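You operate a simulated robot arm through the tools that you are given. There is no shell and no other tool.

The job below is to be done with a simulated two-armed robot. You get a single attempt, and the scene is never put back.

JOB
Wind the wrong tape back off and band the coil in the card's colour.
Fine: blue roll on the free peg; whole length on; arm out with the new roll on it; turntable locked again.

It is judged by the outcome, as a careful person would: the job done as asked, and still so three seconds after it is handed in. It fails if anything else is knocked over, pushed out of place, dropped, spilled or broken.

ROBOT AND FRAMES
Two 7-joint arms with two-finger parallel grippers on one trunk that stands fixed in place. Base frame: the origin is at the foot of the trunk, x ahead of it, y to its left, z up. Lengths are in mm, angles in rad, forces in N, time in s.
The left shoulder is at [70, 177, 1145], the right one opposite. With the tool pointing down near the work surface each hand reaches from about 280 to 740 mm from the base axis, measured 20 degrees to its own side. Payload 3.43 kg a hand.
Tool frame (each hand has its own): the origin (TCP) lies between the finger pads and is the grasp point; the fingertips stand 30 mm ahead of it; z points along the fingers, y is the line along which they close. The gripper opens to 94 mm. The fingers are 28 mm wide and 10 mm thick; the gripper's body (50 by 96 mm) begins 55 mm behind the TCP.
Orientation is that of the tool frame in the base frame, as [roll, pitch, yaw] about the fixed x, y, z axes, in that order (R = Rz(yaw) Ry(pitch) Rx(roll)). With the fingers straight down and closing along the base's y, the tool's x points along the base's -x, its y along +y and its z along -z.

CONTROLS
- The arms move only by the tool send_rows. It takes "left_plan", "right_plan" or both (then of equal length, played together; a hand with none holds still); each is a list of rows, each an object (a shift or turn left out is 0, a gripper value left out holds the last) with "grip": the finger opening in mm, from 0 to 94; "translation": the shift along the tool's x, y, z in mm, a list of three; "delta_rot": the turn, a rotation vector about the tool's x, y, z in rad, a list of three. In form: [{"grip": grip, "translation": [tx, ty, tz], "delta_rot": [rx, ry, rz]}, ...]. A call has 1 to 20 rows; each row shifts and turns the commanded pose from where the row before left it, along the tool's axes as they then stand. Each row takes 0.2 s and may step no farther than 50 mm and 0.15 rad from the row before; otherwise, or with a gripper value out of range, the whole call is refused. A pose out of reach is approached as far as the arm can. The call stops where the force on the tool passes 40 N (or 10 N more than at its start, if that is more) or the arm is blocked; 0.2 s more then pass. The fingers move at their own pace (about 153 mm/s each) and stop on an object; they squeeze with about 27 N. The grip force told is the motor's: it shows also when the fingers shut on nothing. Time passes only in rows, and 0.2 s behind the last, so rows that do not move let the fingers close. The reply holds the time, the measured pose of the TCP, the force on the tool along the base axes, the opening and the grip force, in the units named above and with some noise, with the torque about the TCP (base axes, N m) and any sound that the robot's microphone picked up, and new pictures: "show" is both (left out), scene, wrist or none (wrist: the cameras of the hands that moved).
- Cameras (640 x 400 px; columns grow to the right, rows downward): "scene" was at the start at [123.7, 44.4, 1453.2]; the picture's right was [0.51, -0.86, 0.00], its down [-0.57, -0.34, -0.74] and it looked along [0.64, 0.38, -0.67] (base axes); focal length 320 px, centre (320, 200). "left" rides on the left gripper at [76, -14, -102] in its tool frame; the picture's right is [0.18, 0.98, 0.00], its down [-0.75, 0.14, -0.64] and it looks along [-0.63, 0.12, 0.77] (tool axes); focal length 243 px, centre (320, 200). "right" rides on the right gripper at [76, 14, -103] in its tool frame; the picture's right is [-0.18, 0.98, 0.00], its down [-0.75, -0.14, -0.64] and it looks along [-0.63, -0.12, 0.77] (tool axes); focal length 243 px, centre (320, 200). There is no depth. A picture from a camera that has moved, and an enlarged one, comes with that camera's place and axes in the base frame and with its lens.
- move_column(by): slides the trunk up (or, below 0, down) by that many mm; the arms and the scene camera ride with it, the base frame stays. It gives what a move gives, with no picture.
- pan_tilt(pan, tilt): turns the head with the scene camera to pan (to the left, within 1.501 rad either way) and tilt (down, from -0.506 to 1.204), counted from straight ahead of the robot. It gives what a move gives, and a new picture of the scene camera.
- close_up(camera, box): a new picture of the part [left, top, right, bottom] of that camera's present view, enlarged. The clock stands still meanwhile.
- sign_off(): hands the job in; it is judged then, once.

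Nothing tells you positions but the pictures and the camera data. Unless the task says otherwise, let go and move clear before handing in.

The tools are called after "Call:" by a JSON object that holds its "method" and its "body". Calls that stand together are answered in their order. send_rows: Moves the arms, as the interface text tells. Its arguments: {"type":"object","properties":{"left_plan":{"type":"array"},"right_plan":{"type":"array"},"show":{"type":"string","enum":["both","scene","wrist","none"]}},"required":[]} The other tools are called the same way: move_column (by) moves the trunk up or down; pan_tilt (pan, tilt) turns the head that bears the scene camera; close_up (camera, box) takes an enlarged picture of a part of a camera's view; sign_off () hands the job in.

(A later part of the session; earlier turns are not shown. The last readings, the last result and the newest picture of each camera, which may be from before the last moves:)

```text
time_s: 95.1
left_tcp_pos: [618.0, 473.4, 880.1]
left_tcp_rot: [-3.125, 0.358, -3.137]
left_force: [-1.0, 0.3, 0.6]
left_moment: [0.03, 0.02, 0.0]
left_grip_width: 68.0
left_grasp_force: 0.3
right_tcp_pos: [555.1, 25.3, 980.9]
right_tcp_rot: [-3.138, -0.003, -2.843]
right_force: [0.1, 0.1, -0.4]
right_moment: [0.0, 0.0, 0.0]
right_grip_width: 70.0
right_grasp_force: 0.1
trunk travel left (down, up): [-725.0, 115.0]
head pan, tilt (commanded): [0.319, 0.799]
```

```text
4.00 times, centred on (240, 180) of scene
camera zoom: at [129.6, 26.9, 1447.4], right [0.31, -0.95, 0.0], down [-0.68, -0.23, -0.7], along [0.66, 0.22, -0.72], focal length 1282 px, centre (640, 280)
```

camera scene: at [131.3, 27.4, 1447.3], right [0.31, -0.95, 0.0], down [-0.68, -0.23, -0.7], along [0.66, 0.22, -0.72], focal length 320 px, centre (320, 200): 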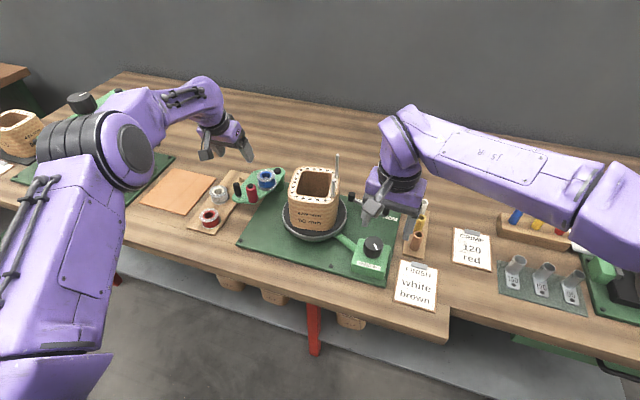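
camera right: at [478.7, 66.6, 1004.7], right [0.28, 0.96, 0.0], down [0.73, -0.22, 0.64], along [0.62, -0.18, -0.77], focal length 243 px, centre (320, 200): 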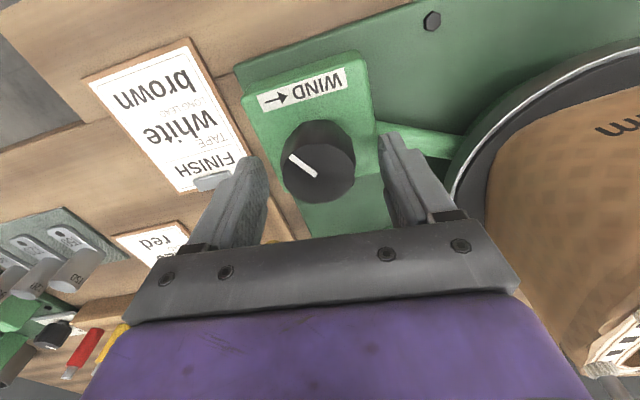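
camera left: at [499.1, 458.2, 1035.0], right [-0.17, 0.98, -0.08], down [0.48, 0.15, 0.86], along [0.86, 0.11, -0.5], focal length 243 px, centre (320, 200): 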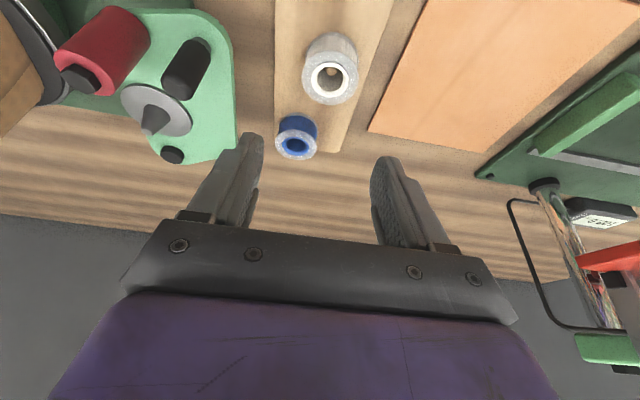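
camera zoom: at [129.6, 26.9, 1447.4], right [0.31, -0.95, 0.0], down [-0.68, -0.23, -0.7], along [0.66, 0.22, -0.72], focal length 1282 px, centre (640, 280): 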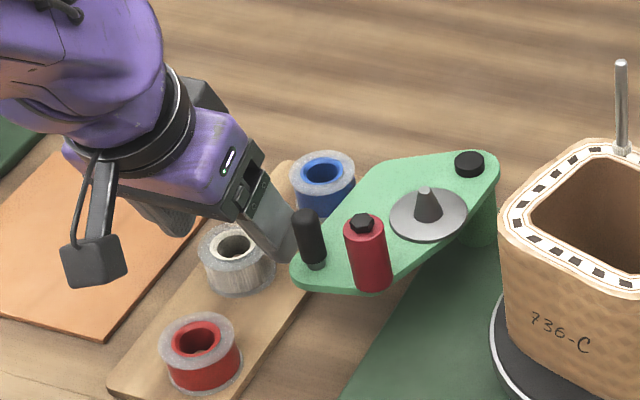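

Call:
{"method": "send_rows", "body": {"left_plan": [{"translation": [6.6, -0.3, 8.9]}, {"translation": [2.8, -0.1, 6.0]}, {"grip": 20}, {"grip": 20}, {"grip": 20}], "show": "none"}}

Call:
{"method": "close_up", "body": {"camera": "left", "box": [180, 40, 460, 240]}}

Call:
{"method": "close_up", "body": {"camera": "scene", "box": [180, 130, 300, 230]}}

```text
time_s: 96.3
left_tcp_pos: [612.5, 471.8, 865.9]
left_tcp_rot: [-3.128, 0.359, -3.136]
left_force: [-0.3, 0.4, -0.7]
left_moment: [0.04, -0.01, 0.02]
left_grip_width: 44.6
left_grasp_force: 27.2
right_tcp_pos: [553.5, 24.1, 980.8]
right_tcp_rot: [-3.141, -0.002, -2.843]
right_force: [-0.2, -0.3, 0.6]
right_moment: [0.03, -0.02, -0.01]
right_grip_width: 70.2
right_grasp_force: 0.0
trunk travel left (down, up): [-725.0, 115.0]
head pan, tilt (commanded): [0.319, 0.799]
```

```text
2.00 times, centred on (320, 140) of left
camera zoom: at [505.9, 459.9, 934.8], right [-0.17, 0.98, -0.08], down [0.48, 0.15, 0.86], along [0.86, 0.11, -0.5], focal length 485 px, centre (320, 320)
```

zoom: 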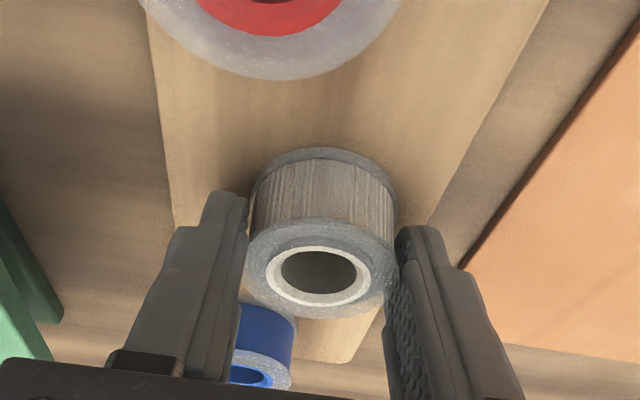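

```text
4.00 times, centred on (240, 180) of scene
camera zoom: at [128.5, 25.7, 1447.5], right [0.31, -0.95, 0.0], down [-0.68, -0.23, -0.7], along [0.66, 0.22, -0.72], focal length 1282 px, centre (640, 280)
```

zoom: 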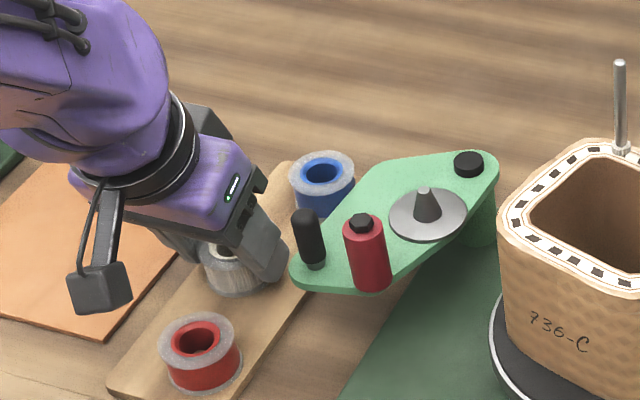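

Gripped, but a few millimetres shallower than the hold that worked. I reopen slightly, go 5 mm deeper and regrip.

Call:
{"method": "send_rows", "body": {"left_plan": [{"grip": 56}, {"grip": 56}, {"translation": [1.0, 0.2, 2.5]}, {"translation": [1.0, 0.2, 2.4]}], "show": "none"}}

Call:
{"method": "send_rows", "body": {"left_plan": [{"grip": 20}, {"grip": 20}, {"grip": 20}], "show": "none"}}

Call:
{"method": "close_up", "body": {"camera": "left", "box": [180, 40, 460, 240]}}

```text
time_s: 97.3
left_tcp_pos: [613.1, 470.8, 860.9]
left_tcp_rot: [-3.127, 0.358, -3.138]
left_force: [-0.1, 0.5, 1.0]
left_moment: [0.06, 0.05, 0.03]
left_grip_width: 56.1
left_grasp_force: 0.3
right_tcp_pos: [554.2, 24.0, 981.5]
right_tcp_rot: [-3.14, -0.001, -2.844]
right_force: [-0.6, 0.8, -0.5]
right_moment: [-0.03, -0.01, -0.01]
right_grip_width: 70.2
right_grasp_force: 0.0
trunk travel left (down, up): [-725.0, 115.0]
head pan, tilt (commanded): [0.319, 0.799]
```

```text
time_s: 98.1
left_tcp_pos: [613.0, 471.9, 861.9]
left_tcp_rot: [-3.127, 0.36, -3.138]
left_force: [0.9, 1.8, 3.2]
left_moment: [0.13, -0.02, 0.0]
left_grip_width: 44.6
left_grasp_force: 26.7
right_tcp_pos: [553.4, 25.7, 981.7]
right_tcp_rot: [-3.139, -0.002, -2.845]
right_force: [-0.2, -0.4, 0.2]
right_moment: [0.06, 0.0, -0.02]
right_grip_width: 70.1
right_grasp_force: 0.1
trunk travel left (down, up): [-725.0, 115.0]
head pan, tilt (commanded): [0.319, 0.799]
```

```text
2.00 times, centred on (320, 140) of left
camera zoom: at [506.1, 460.4, 929.9], right [-0.17, 0.98, -0.08], down [0.48, 0.15, 0.86], along [0.86, 0.11, -0.5], focal length 485 px, centre (320, 320)
```

zoom: 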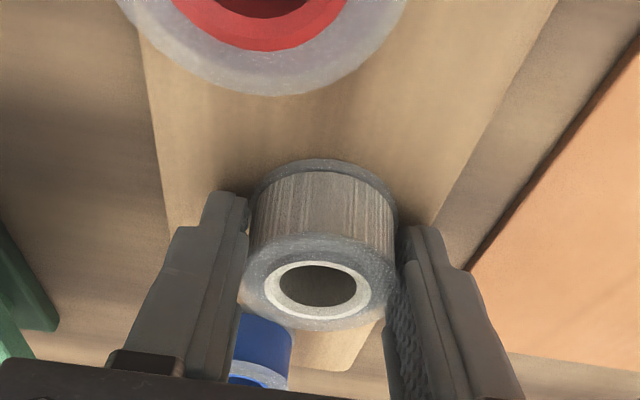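

Call:
{"method": "send_rows", "body": {"left_plan": [{"translation": [-1.4, 0, -3.7]}, {"translation": [-1.4, 0, -3.7]}, {"translation": [-1.4, 0, -3.7]}], "show": "none"}}

Call:
{"method": "close_up", "body": {"camera": "left", "box": [180, 40, 460, 240]}}

Call:
{"method": "close_up", "body": {"camera": "scene", "box": [200, 150, 260, 210]}}

```text
time_s: 98.9
left_tcp_pos: [612.5, 473.4, 872.9]
left_tcp_rot: [-3.125, 0.358, -3.139]
left_force: [0.3, 0.7, 0.3]
left_moment: [0.01, 0.01, 0.01]
left_grip_width: 44.7
left_grasp_force: 26.9
right_tcp_pos: [554.0, 24.4, 981.2]
right_tcp_rot: [-3.14, -0.001, -2.843]
right_force: [-0.3, 0.3, -0.2]
right_moment: [-0.01, -0.01, 0.01]
right_grip_width: 70.0
right_grasp_force: 0.1
trunk travel left (down, up): [-725.0, 115.0]
head pan, tilt (commanded): [0.319, 0.799]
```

```text
2.00 times, centred on (320, 140) of left
camera zoom: at [505.4, 461.0, 941.4], right [-0.17, 0.98, -0.08], down [0.48, 0.15, 0.86], along [0.86, 0.11, -0.5], focal length 485 px, centre (320, 320)
```

zoom: 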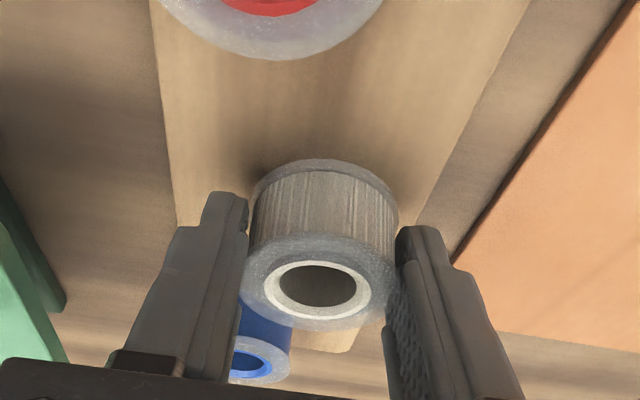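

```text
6.67 times, centred on (230, 180) of scene
camera zoom: at [128.6, 25.7, 1447.5], right [0.31, -0.95, 0.0], down [-0.68, -0.23, -0.7], along [0.66, 0.22, -0.72], focal length 2136 px, centre (920, 333)
```

zoom: 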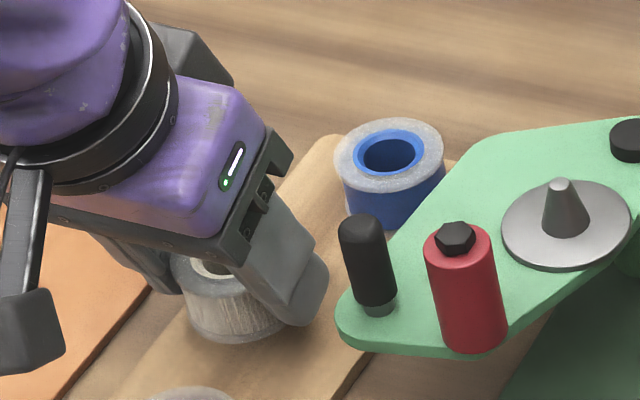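

The white roll is coming up steadily. I continue the slow lift to a safe height.

Call:
{"method": "send_rows", "body": {"left_plan": [{"translation": [-2.1, 0, -5.6]}, {"translation": [-2.1, 0, -5.6]}, {"translation": [-2.1, 0, -5.6]}, {"translation": [-2.1, 0, -5.6]}, {"translation": [-2.1, 0, -5.6]}, {"translation": [-2.1, 0, -5.6]}, {"translation": [-2.1, 0, -5.6]}, {"translation": [-2.1, 0, -5.6]}, {"translation": [-2.8, 0, -7.5]}, {"translation": [-2.8, 0, -7.5]}, {"translation": [-2.8, 0, -7.5]}, {"translation": [-2.8, 0, -7.5]}, {"translation": [-2.8, 0, -7.5]}, {"translation": [-2.8, 0, -7.5]}, {"translation": [-2.8, 0, -7.5]}, {"translation": [-2.8, 0, -7.5]}, {"translation": [-2.8, 0, -7.5]}], "show": "wrist"}}

Call:
{"method": "close_up", "body": {"camera": "scene", "box": [180, 110, 300, 210]}}

```text
time_s: 102.5
left_tcp_pos: [614.6, 472.7, 993.2]
left_tcp_rot: [-3.128, 0.358, -3.139]
left_force: [0.6, 0.5, -0.1]
left_moment: [0.01, 0.01, 0.02]
left_grip_width: 44.4
left_grasp_force: 27.0
right_tcp_pos: [552.9, 23.4, 982.6]
right_tcp_rot: [-3.14, -0.001, -2.844]
right_force: [0.3, 0.3, -1.2]
right_moment: [-0.01, 0.03, -0.01]
right_grip_width: 70.0
right_grasp_force: 0.2
trunk travel left (down, up): [-725.0, 115.0]
head pan, tilt (commanded): [0.319, 0.799]
camera left: at [506.6, 461.8, 1062.6], right [-0.17, 0.98, -0.08], down [0.48, 0.15, 0.86], along [0.86, 0.11, -0.5], focal length 243 px, centre (320, 200)
```

left: 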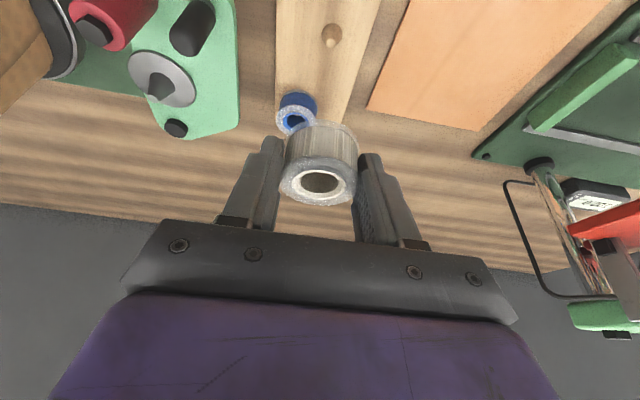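

```text
4.00 times, centred on (240, 160) of scene
camera zoom: at [128.3, 25.6, 1447.5], right [0.31, -0.95, 0.0], down [-0.68, -0.23, -0.7], along [0.66, 0.22, -0.72], focal length 1282 px, centre (640, 360)
```

zoom: 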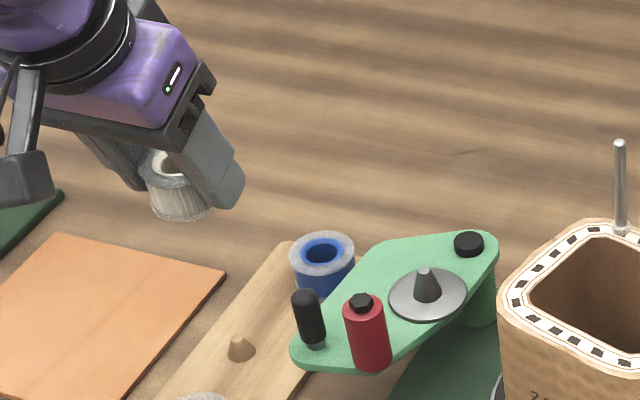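

White roll held well. I carry it over to the arm's spindle at a safe height.

Call:
{"method": "send_rows", "body": {"left_plan": [{"translation": [-5.1, -21.8, 1.9]}, {"translation": [-5.1, -21.8, 1.9]}, {"translation": [-5.1, -21.8, 1.9]}, {"translation": [-5.1, -21.8, 1.9]}, {"translation": [-5.1, -21.8, 1.9]}, {"translation": [-5.1, -21.8, 1.9]}, {"translation": [0, 0, 0]}], "show": "wrist"}}

Call:
{"method": "close_up", "body": {"camera": "left", "box": [180, 0, 460, 200]}}

Call:
{"method": "close_up", "body": {"camera": "scene", "box": [200, 110, 320, 210]}}

```text
time_s: 104.1
left_tcp_pos: [645.6, 344.6, 994.9]
left_tcp_rot: [-3.126, 0.358, -3.137]
left_force: [0.9, 0.3, -0.3]
left_moment: [0.03, -0.02, 0.03]
left_grip_width: 44.2
left_grasp_force: 27.2
right_tcp_pos: [553.5, 24.0, 981.4]
right_tcp_rot: [-3.138, -0.001, -2.844]
right_force: [0.0, -0.2, 0.4]
right_moment: [-0.04, -0.03, 0.0]
right_grip_width: 70.0
right_grasp_force: 0.1
trunk travel left (down, up): [-725.0, 115.0]
head pan, tilt (commanded): [0.319, 0.799]
camera left: at [539.9, 332.4, 1064.2], right [-0.17, 0.98, -0.08], down [0.48, 0.15, 0.86], along [0.86, 0.11, -0.5], focal length 243 px, centre (320, 200)
```

left: 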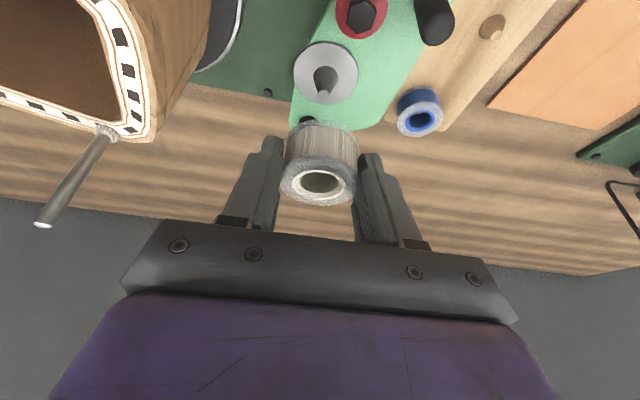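

```text
2.00 times, centred on (320, 100) of left
camera zoom: at [539.9, 332.4, 1064.2], right [-0.17, 0.98, -0.08], down [0.48, 0.15, 0.86], along [0.86, 0.11, -0.5], focal length 485 px, centre (320, 400)
```

zoom: 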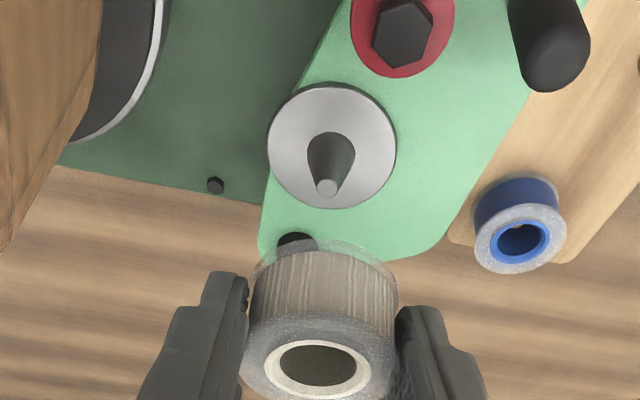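

```text
4.00 times, centred on (260, 160) of scene
camera zoom: at [128.4, 26.3, 1447.5], right [0.31, -0.95, 0.0], down [-0.68, -0.23, -0.7], along [0.66, 0.22, -0.72], focal length 1282 px, centre (560, 360)
```

zoom: 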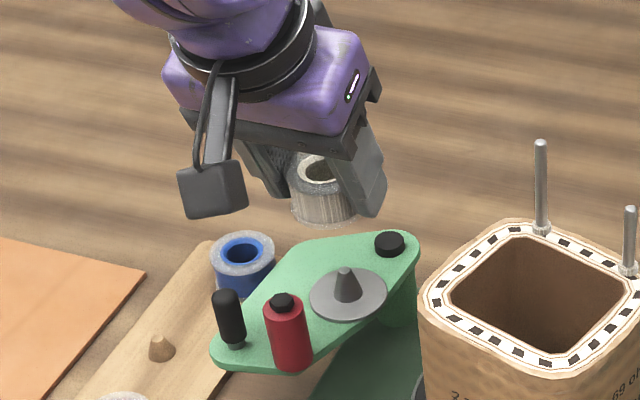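

Roll and spindle nearly aligned; I shift 2–3 mm toward −y and descend to just above the spindle tip.

Call:
{"method": "send_rows", "body": {"left_plan": [{"translation": [0, -2.4, 0]}, {"translation": [5.2, 0.2, 14.1]}, {"translation": [5.2, 0.2, 14.1]}, {"translation": [4.5, 0.2, 12.2]}], "show": "none"}}

Call:
{"method": "close_up", "body": {"camera": "left", "box": [180, 40, 460, 240]}}

Call:
{"method": "close_up", "body": {"camera": "scene", "box": [230, 140, 290, 190]}}

```text
time_s: 105.1
left_tcp_pos: [647.0, 340.7, 952.7]
left_tcp_rot: [-3.127, 0.359, -3.138]
left_force: [0.3, -0.2, -0.5]
left_moment: [-0.02, -0.01, -0.02]
left_grip_width: 44.5
left_grasp_force: 27.4
right_tcp_pos: [553.2, 24.6, 981.7]
right_tcp_rot: [-3.139, -0.003, -2.842]
right_force: [0.5, 0.1, 0.6]
right_moment: [0.01, -0.01, -0.04]
right_grip_width: 70.1
right_grasp_force: 0.0
trunk travel left (down, up): [-725.0, 115.0]
head pan, tilt (commanded): [0.319, 0.799]
```

```text
2.00 times, centred on (320, 140) of left
camera zoom: at [539.1, 328.8, 1021.1], right [-0.17, 0.98, -0.08], down [0.48, 0.15, 0.86], along [0.86, 0.11, -0.5], focal length 485 px, centre (320, 320)
```

zoom: 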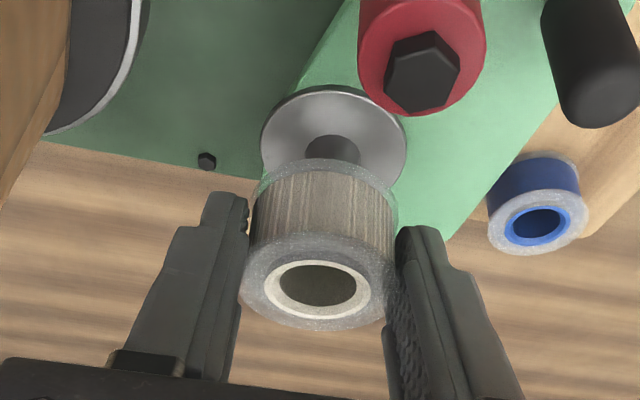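

```text
8.00 times, centred on (260, 165) of scene
camera zoom: at [128.9, 25.7, 1447.5], right [0.31, -0.95, 0.0], down [-0.68, -0.23, -0.7], along [0.66, 0.22, -0.72], focal length 2563 px, centre (800, 480)
```

zoom: 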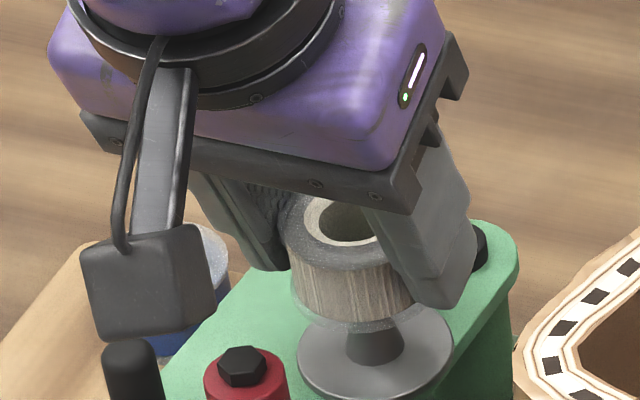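

Well aligned over the cone. I lower it on, slowing near the seat.

Call:
{"method": "send_rows", "body": {"left_plan": [{"translation": [2.5, 0.4, 9.7]}, {"translation": [3.5, 0.2, 9.4]}, {"translation": [1.4, 0.1, 3.7]}], "show": "none"}}

Call:
{"method": "send_rows", "body": {"left_plan": [{"translation": [0.7, 0, 1.9]}, {"translation": [0.7, 0, 1.9]}], "show": "none"}}

Call:
{"method": "close_up", "body": {"camera": "left", "box": [180, 40, 460, 240]}}

Call:
{"method": "close_up", "body": {"camera": "scene", "box": [230, 140, 290, 190]}}

```text
time_s: 105.9
left_tcp_pos: [645.9, 341.4, 928.3]
left_tcp_rot: [-3.127, 0.359, -3.139]
left_force: [0.1, 0.3, 0.5]
left_moment: [-0.02, 0.02, 0.02]
left_grip_width: 44.2
left_grasp_force: 27.5
right_tcp_pos: [554.3, 24.7, 981.7]
right_tcp_rot: [-3.141, -0.003, -2.843]
right_force: [0.7, -0.3, 0.6]
right_moment: [0.0, 0.04, -0.03]
right_grip_width: 69.7
right_grasp_force: 0.1
trunk travel left (down, up): [-725.0, 115.0]
head pan, tilt (commanded): [0.319, 0.799]
```

```text
time_s: 106.5
left_tcp_pos: [647.1, 342.0, 924.6]
left_tcp_rot: [-3.128, 0.36, -3.138]
left_force: [1.6, 0.6, 2.4]
left_moment: [0.04, 0.04, -0.04]
left_grip_width: 44.1
left_grasp_force: 26.9
right_tcp_pos: [552.5, 23.4, 982.1]
right_tcp_rot: [-3.14, -0.001, -2.843]
right_force: [0.3, 0.5, 0.8]
right_moment: [0.0, -0.01, 0.02]
right_grip_width: 70.1
right_grasp_force: 0.1
trunk travel left (down, up): [-725.0, 115.0]
head pan, tilt (commanded): [0.319, 0.799]
```

```text
2.00 times, centred on (320, 140) of left
camera zoom: at [539.4, 329.3, 993.8], right [-0.17, 0.98, -0.08], down [0.48, 0.15, 0.86], along [0.86, 0.11, -0.5], focal length 485 px, centre (320, 320)
```

zoom: 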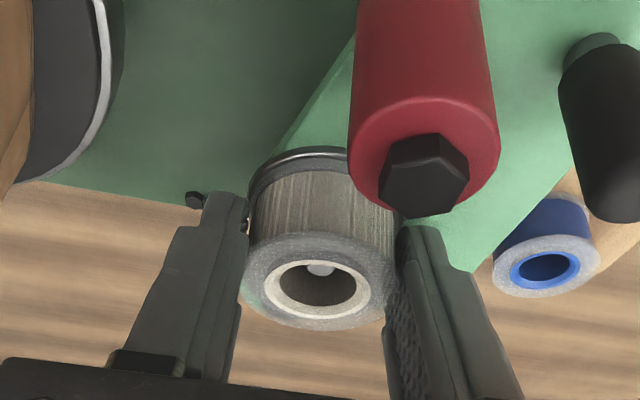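

```text
8.00 times, centred on (260, 165) of scene
camera zoom: at [128.2, 25.5, 1447.6], right [0.31, -0.95, 0.0], down [-0.68, -0.23, -0.7], along [0.66, 0.22, -0.72], focal length 2563 px, centre (800, 480)
```

zoom: 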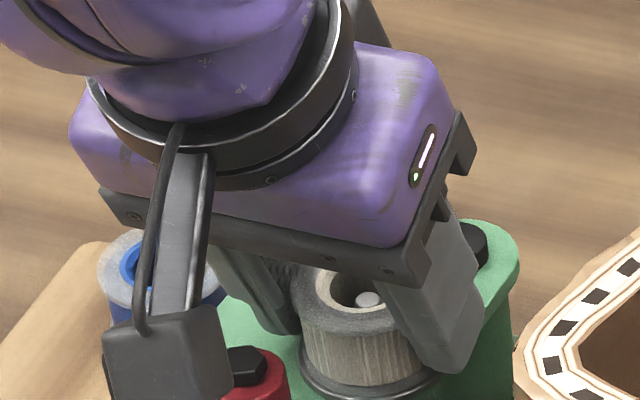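

The spindle tip shows inside the white roll and it is essentially seated. One more small push, then I release and open gently.

Call:
{"method": "send_rows", "body": {"left_plan": [{"translation": [0.5, 0, 1.4]}, {"translation": [0, 0, 0]}, {"translation": [-0.7, 0, -1.8]}, {"grip": 58}, {"grip": 58}], "show": "none"}}

Call:
{"method": "close_up", "body": {"camera": "left", "box": [180, 40, 460, 240]}}

```text
time_s: 107.7
left_tcp_pos: [647.7, 341.3, 925.2]
left_tcp_rot: [-3.129, 0.357, -3.137]
left_force: [0.3, 0.5, 0.0]
left_moment: [0.02, 0.0, -0.02]
left_grip_width: 57.9
left_grasp_force: 0.1
right_tcp_pos: [554.4, 24.8, 982.4]
right_tcp_rot: [-3.139, 0.0, -2.843]
right_force: [0.7, 0.3, -0.5]
right_moment: [-0.01, -0.01, 0.01]
right_grip_width: 70.0
right_grasp_force: 0.0
trunk travel left (down, up): [-725.0, 115.0]
head pan, tilt (commanded): [0.319, 0.799]
```

```text
2.00 times, centred on (320, 140) of left
camera zoom: at [539.7, 329.5, 993.6], right [-0.17, 0.98, -0.08], down [0.48, 0.15, 0.86], along [0.86, 0.11, -0.5], focal length 485 px, centre (320, 320)
```

zoom: 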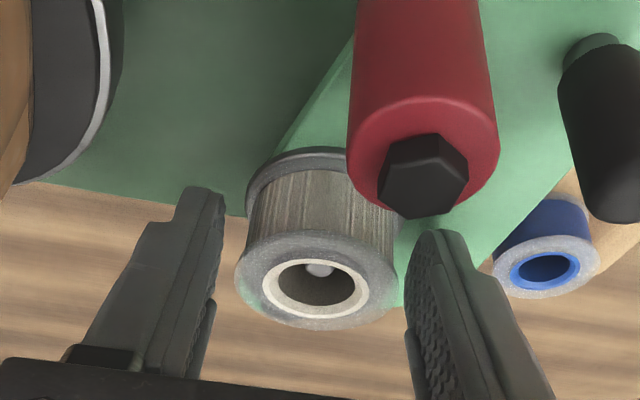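

Released cleanly. I rise straight up well above the roll and check everything.

Call:
{"method": "send_rows", "body": {"left_plan": [{"translation": [-5.2, -0.2, -14]}, {"translation": [-5.2, -0.2, -14]}, {"translation": [-8.7, -0.2, -23.4]}, {"translation": [-8.7, -0.2, -23.4]}], "show": "wrist"}}

Call:
{"method": "close_up", "body": {"camera": "left", "box": [0, 0, 460, 240]}}

Call:
{"method": "close_up", "body": {"camera": "scene", "box": [190, 120, 350, 240]}}

```text
time_s: 108.7
left_tcp_pos: [646.7, 341.4, 1004.7]
left_tcp_rot: [-3.127, 0.36, -3.139]
left_force: [-0.1, 0.0, -0.8]
left_moment: [0.0, 0.01, -0.02]
left_grip_width: 58.2
left_grasp_force: 0.1
right_tcp_pos: [553.5, 24.4, 981.2]
right_tcp_rot: [-3.14, -0.001, -2.842]
right_force: [0.2, 0.4, 0.2]
right_moment: [-0.02, 0.0, -0.02]
right_grip_width: 69.8
right_grasp_force: 0.0
trunk travel left (down, up): [-725.0, 115.0]
head pan, tilt (commanded): [0.319, 0.799]
camera left: at [539.7, 329.6, 1074.1], right [-0.17, 0.98, -0.08], down [0.48, 0.15, 0.86], along [0.86, 0.11, -0.5], focal length 243 px, centre (320, 200)
```

left: 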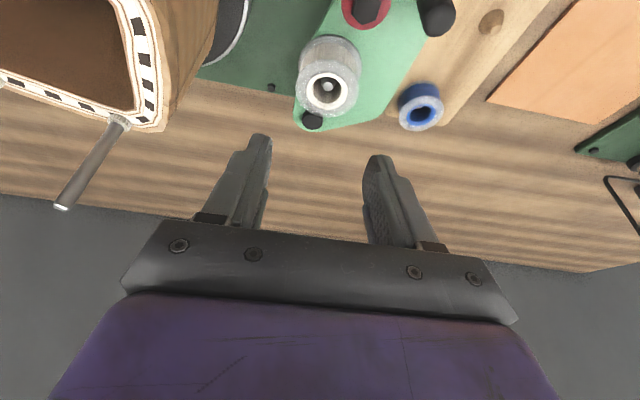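

```text
1.39 times, centred on (230, 120) of left
camera zoom: at [539.7, 329.6, 1074.1], right [-0.17, 0.98, -0.08], down [0.48, 0.15, 0.86], along [0.86, 0.11, -0.5], focal length 338 px, centre (445, 311)
```

zoom: 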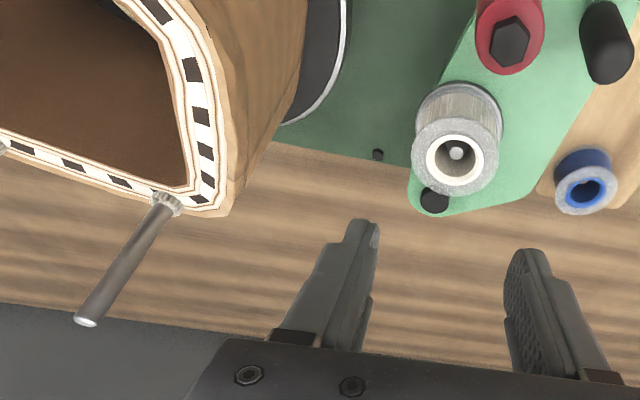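

```text
3.33 times, centred on (270, 180) of scene
camera zoom: at [127.6, 25.1, 1447.6], right [0.31, -0.95, 0.0], down [-0.68, -0.22, -0.7], along [0.66, 0.22, -0.72], focal length 1068 px, centre (487, 267)
```

zoom: 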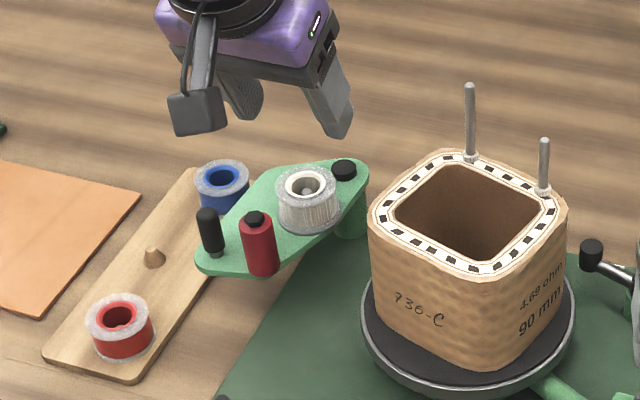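

White is on the arm, blue on its peg. Next I straighten the left hand, go over the arm handle with a narrow opening, and take it.

Call:
{"method": "send_rows", "body": {"left_plan": [{"delta_rot": [0, 0.12, 0]}, {"delta_rot": [0, 0.12, 0]}, {"delta_rot": [0, 0.12, 0], "grip": 28}, {"translation": [29.4, 24.8, 0]}, {"translation": [29.4, 24.8, 0]}, {"translation": [0, 0, 30]}], "show": "wrist"}}

Call:
{"method": "close_up", "body": {"camera": "left", "box": [200, 60, 420, 240]}}

```text
time_s: 110.1
left_tcp_pos: [588.7, 389.9, 972.4]
left_tcp_rot: [-3.127, -0.004, 3.139]
left_force: [0.2, -0.3, -0.6]
left_moment: [0.02, 0.05, 0.01]
left_grip_width: 27.9
left_grasp_force: 0.1
right_tcp_pos: [555.4, 24.4, 979.3]
right_tcp_rot: [-3.14, -0.002, -2.844]
right_force: [0.1, -0.5, 0.1]
right_moment: [-0.01, 0.01, -0.01]
right_grip_width: 70.1
right_grasp_force: 0.1
trunk travel left (down, up): [-725.0, 115.0]
head pan, tilt (commanded): [0.319, 0.799]
camera left: at [513.2, 378.4, 1075.6], right [-0.18, 0.98, -0.01], down [0.76, 0.15, 0.64], along [0.63, 0.11, -0.77], focal length 243 px, centre (320, 200)
```

left: 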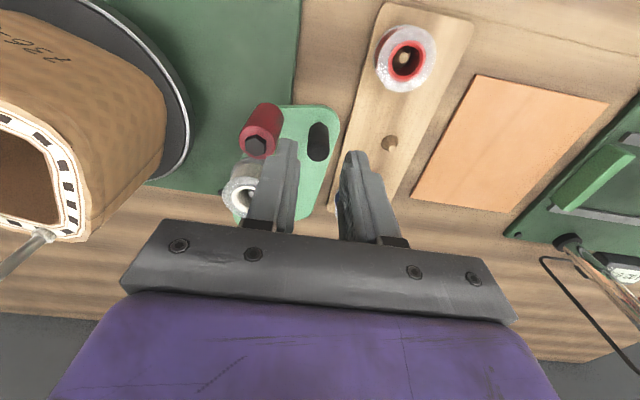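

```text
2.22 times, centred on (310, 150) of left
camera zoom: at [513.2, 378.4, 1075.6], right [-0.18, 0.98, -0.01], down [0.76, 0.15, 0.64], along [0.63, 0.11, -0.77], focal length 539 px, centre (342, 311)
```

zoom: 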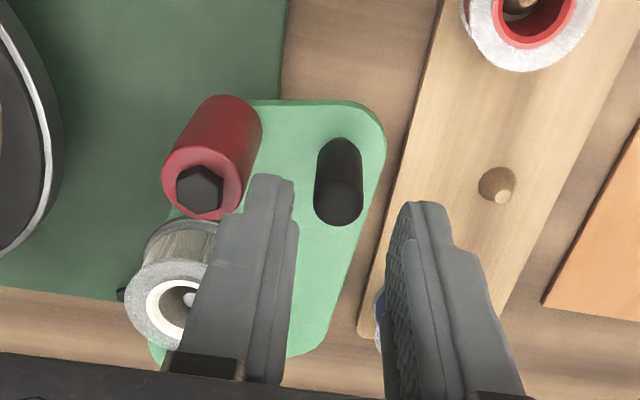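

Call:
{"method": "send_rows", "body": {"left_plan": [{"translation": [0.5, 1.5, 25]}, {"translation": [0, 0, 25]}, {"grip": 8}, {"grip": 8}, {"translation": [2.5, -5, 0]}, {"translation": [3.4, -9.4, 0]}, {"translation": [2.6, -9.7, 0]}, {"translation": [1.9, -9.8, 0]}, {"translation": [1.2, -9.9, 0]}, {"translation": [0.4, -10, 0]}, {"translation": [-0.3, -10, 0]}], "show": "none"}}

Call:
{"method": "close_up", "body": {"camera": "left", "box": [120, 20, 400, 240]}}

Call:
{"method": "close_up", "body": {"camera": "scene", "box": [220, 130, 340, 230]}}

```text
time_s: 112.5
left_tcp_pos: [576.5, 327.1, 925.0]
left_tcp_rot: [-3.13, -0.003, 3.14]
left_force: [5.5, 1.3, 2.6]
left_moment: [1.61, 0.63, 0.25]
left_grip_width: 16.2
left_grasp_force: 45.3
right_tcp_pos: [555.1, 23.9, 981.4]
right_tcp_rot: [-3.14, -0.002, -2.844]
right_force: [-0.7, 0.4, -0.4]
right_moment: [0.0, -0.02, 0.01]
right_grip_width: 69.9
right_grasp_force: 0.1
trunk travel left (down, up): [-725.0, 115.0]
head pan, tilt (commanded): [0.319, 0.799]
```

```text
1.82 times, centred on (260, 130) of left
camera zoom: at [500.5, 316.0, 1026.8], right [-0.18, 0.98, -0.01], down [0.76, 0.15, 0.64], along [0.63, 0.11, -0.77], focal length 441 px, centre (429, 327)
```

zoom: 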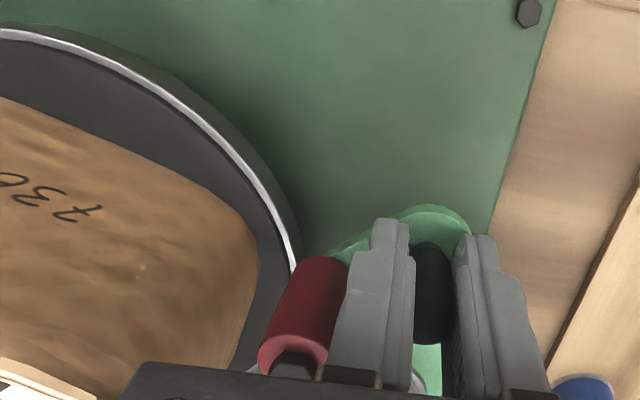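

```text
4.00 times, centred on (280, 180) of scene
camera zoom: at [129.3, 24.8, 1447.5], right [0.31, -0.95, 0.0], down [-0.68, -0.23, -0.7], along [0.66, 0.22, -0.72], focal length 1282 px, centre (480, 280)
```

zoom: 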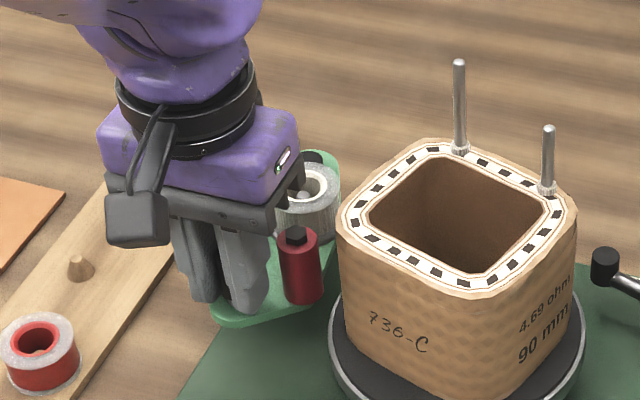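

Call:
{"method": "send_rows", "body": {"left_plan": [{"translation": [-1.5, -9, 0]}, {"translation": [-1.0, -4, 0]}, {"translation": [-0.8, -3, 0]}], "show": "none"}}

Call:
{"method": "close_up", "body": {"camera": "scene", "box": [220, 130, 340, 230]}}

Call:
{"method": "close_up", "body": {"camera": "left", "box": [120, 20, 400, 240]}}

```text
time_s: 113.3
left_tcp_pos: [577.7, 310.2, 924.3]
left_tcp_rot: [-3.127, -0.003, 3.14]
left_force: [-0.7, -0.6, 0.4]
left_moment: [1.36, 0.81, 0.15]
left_grip_width: 15.8
left_grasp_force: 45.0
right_tcp_pos: [553.1, 23.8, 981.4]
right_tcp_rot: [-3.14, -0.002, -2.842]
right_force: [0.2, 0.0, 0.6]
right_moment: [-0.02, 0.0, 0.02]
right_grip_width: 70.1
right_grasp_force: 0.1
trunk travel left (down, up): [-725.0, 115.0]
head pan, tilt (commanded): [0.319, 0.799]
```

```text
4.00 times, centred on (280, 180) of scene
camera zoom: at [128.5, 25.0, 1447.5], right [0.31, -0.95, 0.0], down [-0.68, -0.22, -0.7], along [0.66, 0.22, -0.72], focal length 1282 px, centre (480, 280)
```

zoom: 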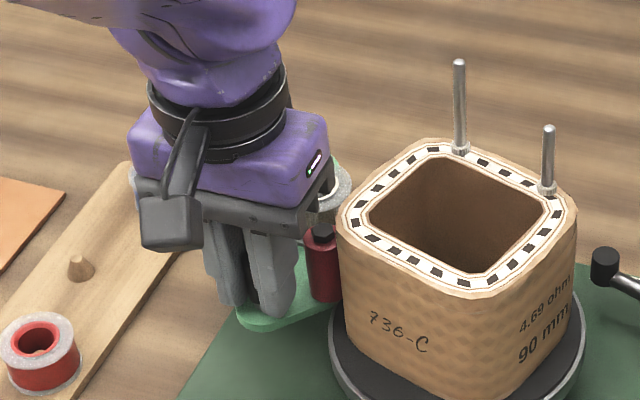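

```text
1.82 times, centred on (260, 130) of left
camera zoom: at [503.0, 299.8, 1026.7], right [-0.18, 0.98, -0.01], down [0.76, 0.15, 0.64], along [0.63, 0.11, -0.77], focal length 441 px, centre (429, 327)
```

zoom: 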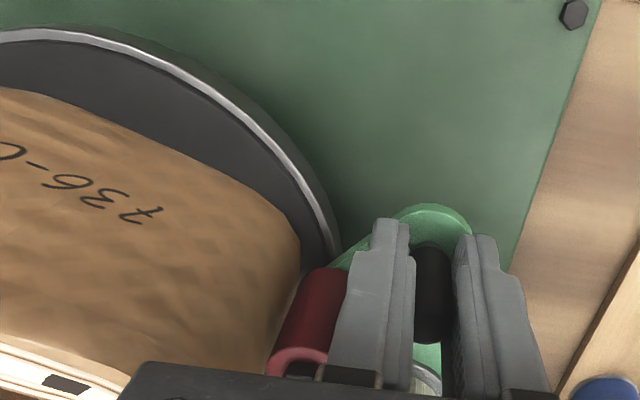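

Call:
{"method": "send_rows", "body": {"left_plan": [{"translation": [-0.7, -3, 0]}, {"translation": [0, 0, 0]}], "show": "none"}}

Call:
{"method": "send_rows", "body": {"left_plan": [{"grip": 30}, {"grip": 30}, {"translation": [0, 0, -40]}, {"translation": [10, 20, -40]}], "show": "wrist"}}

Call:
{"method": "close_up", "body": {"camera": "left", "box": [60, 20, 400, 240]}}

Call:
{"method": "close_up", "body": {"camera": "scene", "box": [220, 130, 340, 230]}}

```text
time_s: 113.9
left_tcp_pos: [579.6, 308.6, 924.2]
left_tcp_rot: [-3.128, -0.003, 3.138]
left_force: [-1.0, 0.4, 1.6]
left_moment: [1.38, 0.73, -0.1]
left_grip_width: 15.7
left_grasp_force: 44.7
right_tcp_pos: [552.8, 24.5, 981.2]
right_tcp_rot: [-3.142, -0.002, -2.842]
right_force: [0.8, 0.3, 0.9]
right_moment: [0.04, -0.02, 0.02]
right_grip_width: 70.0
right_grasp_force: 0.2
trunk travel left (down, up): [-725.0, 115.0]
head pan, tilt (commanded): [0.319, 0.799]
```

```text
time_s: 114.9
left_tcp_pos: [569.4, 330.0, 1005.9]
left_tcp_rot: [-3.126, -0.002, 3.14]
left_force: [0.2, -0.2, 0.1]
left_moment: [0.0, 0.0, -0.03]
left_grip_width: 29.9
left_grasp_force: 0.0
right_tcp_pos: [552.0, 24.8, 982.5]
right_tcp_rot: [-3.139, -0.001, -2.844]
right_force: [-0.6, -0.3, 0.0]
right_moment: [0.0, 0.02, 0.0]
right_grip_width: 69.9
right_grasp_force: 0.0
trunk travel left (down, up): [-725.0, 115.0]
head pan, tilt (commanded): [0.319, 0.799]
camera left: at [492.8, 318.8, 1108.5], right [-0.18, 0.98, -0.01], down [0.75, 0.15, 0.64], along [0.63, 0.11, -0.77], focal length 243 px, centre (320, 200)
```

left: 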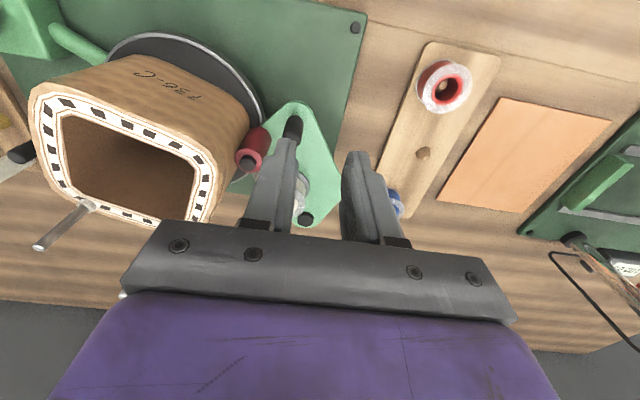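

```text
1.82 times, centred on (230, 130) of left
camera zoom: at [492.8, 318.8, 1108.5], right [-0.18, 0.98, -0.01], down [0.75, 0.15, 0.64], along [0.63, 0.11, -0.77], focal length 441 px, centre (484, 327)
```

zoom: 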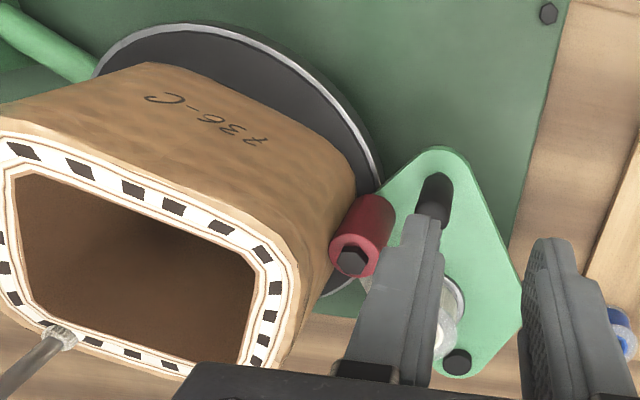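

```text
4.00 times, centred on (280, 180) of scene
camera zoom: at [126.6, 26.5, 1447.6], right [0.31, -0.95, 0.0], down [-0.68, -0.23, -0.7], along [0.66, 0.22, -0.72], focal length 1282 px, centre (480, 280)
```

zoom: 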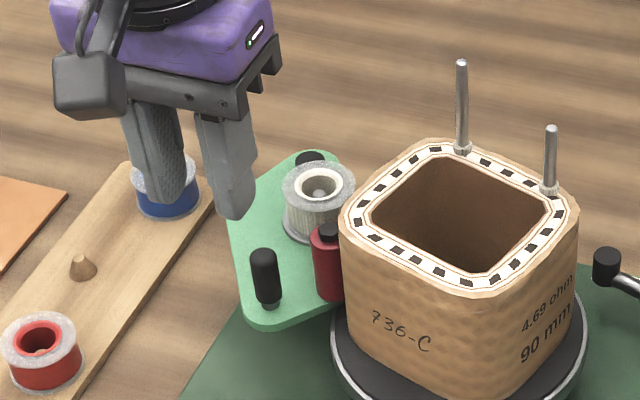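

The roller is against the coil with the white roll on. I back the left hand off for a better view and bring the right hand to the knob.

Call:
{"method": "send_rows", "body": {"left_plan": [{"translation": [34.5, 15, -22.5]}, {"translation": [34.5, 15, -22.5]}, {"translation": [0, 0, 0]}, {"translation": [0, 0, 0]}, {"translation": [0, 0, 0]}, {"translation": [0, 0, 0]}], "right_plan": [{"translation": [-2.9, 20.6, 10]}, {"translation": [0, 0, 35]}, {"translation": [0, 0, 35]}, {"grip": 20}, {"grip": 20}, {"grip": 20}], "show": "wrist"}}

Call:
{"method": "close_up", "body": {"camera": "left", "box": [100, 40, 380, 240]}}

```text
time_s: 116.3
left_tcp_pos: [500.9, 357.9, 1051.2]
left_tcp_rot: [-3.131, -0.003, 3.141]
left_force: [-0.1, 0.1, -0.1]
left_moment: [-0.03, 0.0, 0.01]
left_grip_width: 29.7
left_grasp_force: 0.1
right_tcp_pos: [549.5, 45.2, 900.4]
right_tcp_rot: [-3.139, -0.003, -2.842]
right_force: [-7.7, -7.9, -9.4]
right_moment: [0.27, -0.85, -0.03]
right_grip_width: 40.1
right_grasp_force: 45.0
trunk travel left (down, up): [-725.0, 115.0]
head pan, tilt (commanded): [0.319, 0.799]
camera right: at [472.4, 37.1, 1003.3], right [-0.11, 0.99, 0.0], down [0.76, 0.09, 0.64], along [0.64, 0.07, -0.77], focal length 243 px, centre (320, 200)
camera left: at [425.9, 346.9, 1153.3], right [-0.18, 0.98, -0.01], down [0.75, 0.15, 0.64], along [0.63, 0.11, -0.77], focal length 243 px, centre (320, 200)
```

right: 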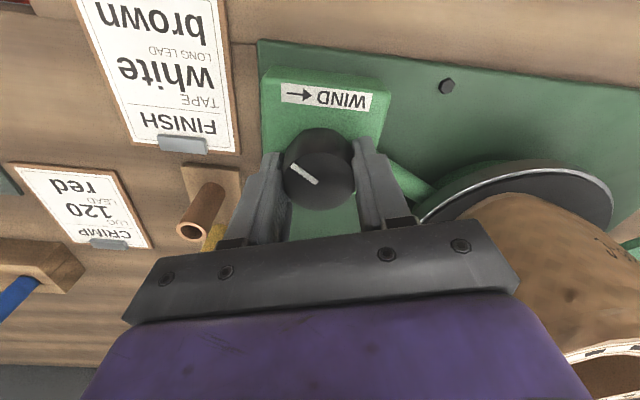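
left: 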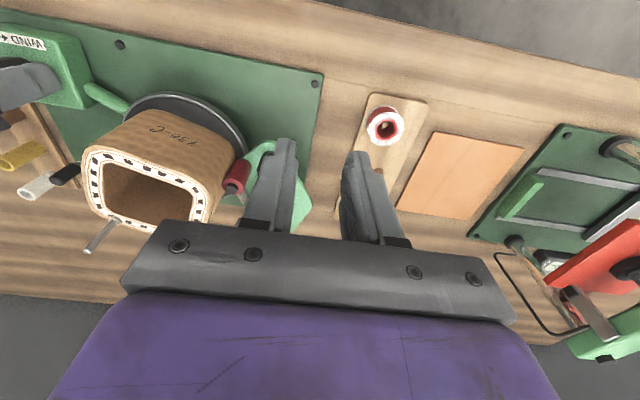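

```text
2.00 times, centred on (240, 140) of left
camera zoom: at [425.9, 346.9, 1153.3], right [-0.18, 0.98, -0.01], down [0.75, 0.15, 0.64], along [0.63, 0.11, -0.77], focal length 485 px, centre (480, 320)
```

zoom: 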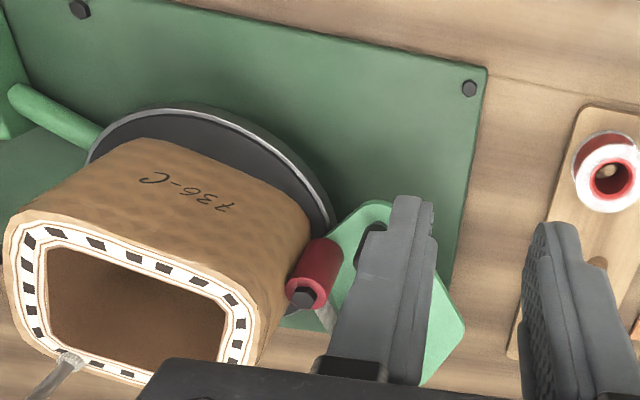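

Call:
{"method": "send_rows", "body": {"left_plan": [{"translation": [25, -20, -20], "grip": 94}, {"translation": [25, -20, -20], "grip": 94}, {"grip": 94}, {"grip": 94}, {"grip": 94}], "right_plan": [{"delta_rot": [0, 0, 0]}, {"delta_rot": [0, 0, 0.12]}, {"delta_rot": [0, 0, 0.12]}, {"delta_rot": [0, 0, 0.12]}, {"delta_rot": [0, 0, 0.12]}], "show": "none"}}

Call:
{"method": "close_up", "body": {"camera": "left", "box": [140, 60, 380, 240]}}

Call:
{"method": "close_up", "body": {"camera": "scene", "box": [230, 140, 410, 290]}}

```text
time_s: 117.5
left_tcp_pos: [449.0, 315.4, 1093.0]
left_tcp_rot: [-3.132, 0.0, -3.141]
left_force: [-0.5, 0.2, -0.2]
left_moment: [0.01, 0.0, 0.01]
left_grip_width: 94.2
left_grasp_force: 0.1
right_tcp_pos: [549.0, 44.6, 900.7]
right_tcp_rot: [-3.141, -0.003, 2.955]
right_force: [-14.9, -19.1, -15.3]
right_moment: [0.01, 0.15, -0.02]
right_grip_width: 39.8
right_grasp_force: 44.5
trunk travel left (down, up): [-725.0, 115.0]
head pan, tilt (commanded): [0.319, 0.799]
```

```text
2.22 times, centred on (260, 150) of left
camera zoom: at [373.4, 304.2, 1195.5], right [-0.18, 0.98, -0.01], down [0.75, 0.15, 0.64], along [0.63, 0.11, -0.77], focal length 539 px, centre (453, 311)
```

zoom: 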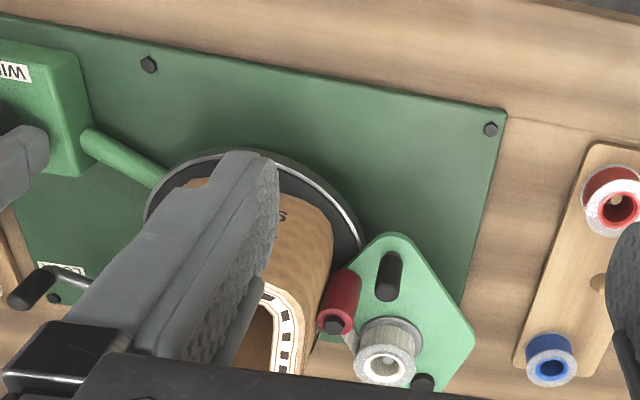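

```text
2.67 times, centred on (320, 215) of scene
camera zoom: at [127.1, 21.3, 1447.7], right [0.31, -0.95, 0.0], down [-0.68, -0.22, -0.7], along [0.66, 0.22, -0.72], focal length 854 px, centre (320, 160)
```

zoom: 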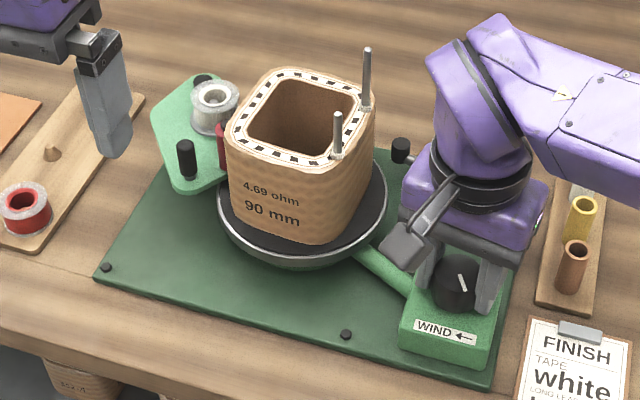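

Call:
{"method": "send_rows", "body": {"right_plan": [{"translation": [0.5, -1.1, 0.4], "delta_rot": [0, 0, 0.12]}, {"translation": [0.5, -1.1, 0.4], "delta_rot": [0, 0, 0.12]}, {"translation": [0.4, -1.1, 0.4], "delta_rot": [0, 0, 0.12]}, {"delta_rot": [0, 0, 0.12]}, {"delta_rot": [0, 0, 0.12]}, {"delta_rot": [0, 0, 0.12]}, {"delta_rot": [0, 0, 0.12]}, {"delta_rot": [0, 0, 0.12]}, {"delta_rot": [0, 0, 0.12]}, {"delta_rot": [0, 0, 0.12]}], "show": "none"}}

Call:
{"method": "close_up", "body": {"camera": "left", "box": [140, 60, 380, 240]}}

Call:
{"method": "close_up", "body": {"camera": "scene", "box": [230, 140, 410, 290]}}

```text
time_s: 119.7
left_tcp_pos: [450.2, 317.1, 1092.2]
left_tcp_rot: [-3.128, -0.001, 3.139]
left_force: [0.1, -0.5, 0.2]
left_moment: [-0.05, 0.01, -0.03]
left_grip_width: 94.0
left_grasp_force: 0.1
right_tcp_pos: [547.1, 43.3, 901.4]
right_tcp_rot: [3.141, 0.001, 1.758]
right_force: [4.6, -4.1, 7.4]
right_moment: [0.47, 0.26, 0.12]
right_grip_width: 39.3
right_grasp_force: 44.4
trunk travel left (down, up): [-725.0, 115.0]
head pan, tilt (commanded): [0.319, 0.799]
```

```text
2.22 times, centred on (260, 150) of left
camera zoom: at [374.4, 306.7, 1194.6], right [-0.18, 0.98, -0.01], down [0.75, 0.15, 0.64], along [0.63, 0.11, -0.77], focal length 539 px, centre (453, 311)
```

zoom: 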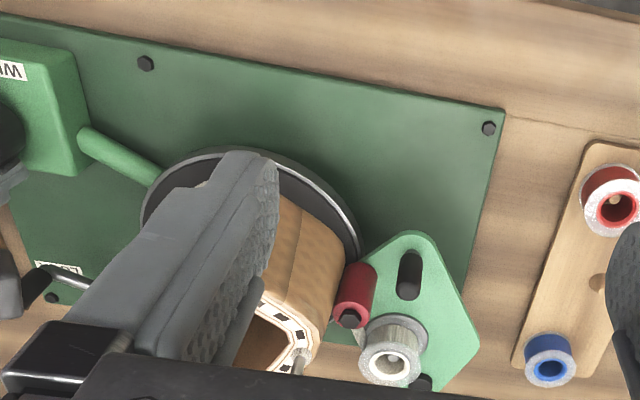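

```text
2.67 times, centred on (320, 215) of scene
camera zoom: at [128.4, 24.3, 1447.7], right [0.31, -0.95, 0.0], down [-0.68, -0.22, -0.7], along [0.66, 0.22, -0.72], focal length 854 px, centre (320, 160)
```

zoom: 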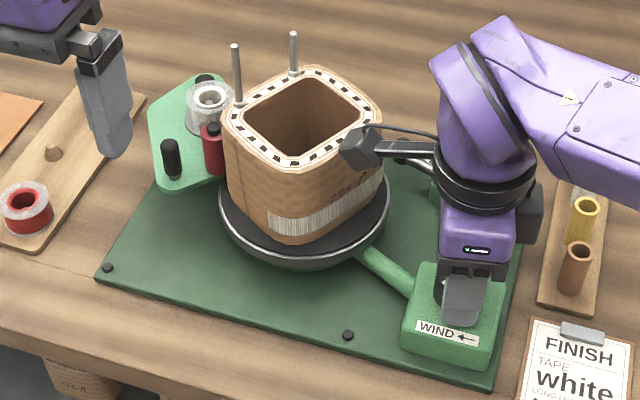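

White tape is laying on the coil. I continue winding clockwise, watching the band and the roll.

Call:
{"method": "send_rows", "body": {"right_plan": [{"delta_rot": [0, 0, 0.12]}, {"delta_rot": [0, 0, 0.12]}, {"delta_rot": [0, 0, 0.12]}, {"delta_rot": [0, 0, 0.12]}, {"delta_rot": [0, 0, 0.12]}, {"delta_rot": [0, 0, 0.12]}, {"delta_rot": [0, 0, 0.12]}, {"delta_rot": [0, 0, 0.12]}], "show": "none"}}

Call:
{"method": "close_up", "body": {"camera": "left", "box": [240, 120, 340, 240]}}

Call:
{"method": "close_up", "body": {"camera": "scene", "box": [230, 140, 410, 290]}}

```text
time_s: 121.5
left_tcp_pos: [449.1, 318.5, 1093.0]
left_tcp_rot: [-3.128, 0.0, 3.14]
left_force: [0.4, 0.3, 0.0]
left_moment: [0.03, -0.01, 0.03]
left_grip_width: 94.2
left_grasp_force: 0.0
right_tcp_pos: [547.4, 44.1, 901.0]
right_tcp_rot: [3.141, 0.001, 0.797]
right_force: [4.7, -2.4, 13.2]
right_moment: [0.31, 0.1, 0.05]
right_grip_width: 39.9
right_grasp_force: 44.6
trunk travel left (down, up): [-725.0, 115.0]
head pan, tilt (commanded): [0.319, 0.799]
```

```text
3.33 times, centred on (290, 180) of left
camera zoom: at [373.8, 307.0, 1194.6], right [-0.18, 0.98, -0.01], down [0.75, 0.15, 0.64], along [0.63, 0.11, -0.77], focal length 809 px, centre (420, 267)
```

zoom: 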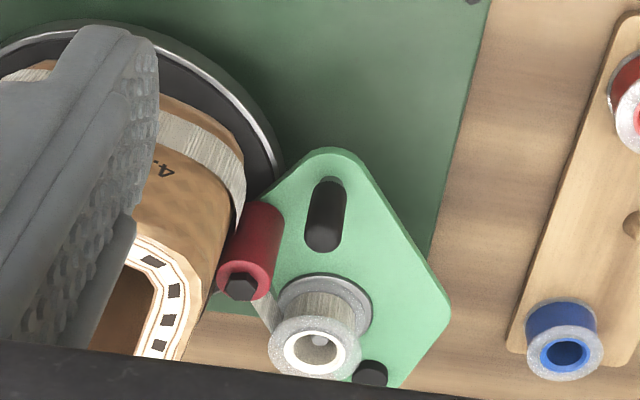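

```text
2.67 times, centred on (320, 215) of scene
camera zoom: at [127.6, 24.6, 1447.6], right [0.31, -0.95, 0.0], down [-0.68, -0.22, -0.7], along [0.66, 0.22, -0.72], focal length 854 px, centre (320, 160)
```

zoom: 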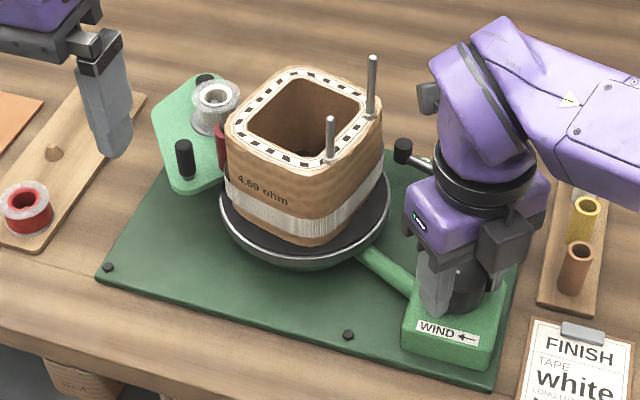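

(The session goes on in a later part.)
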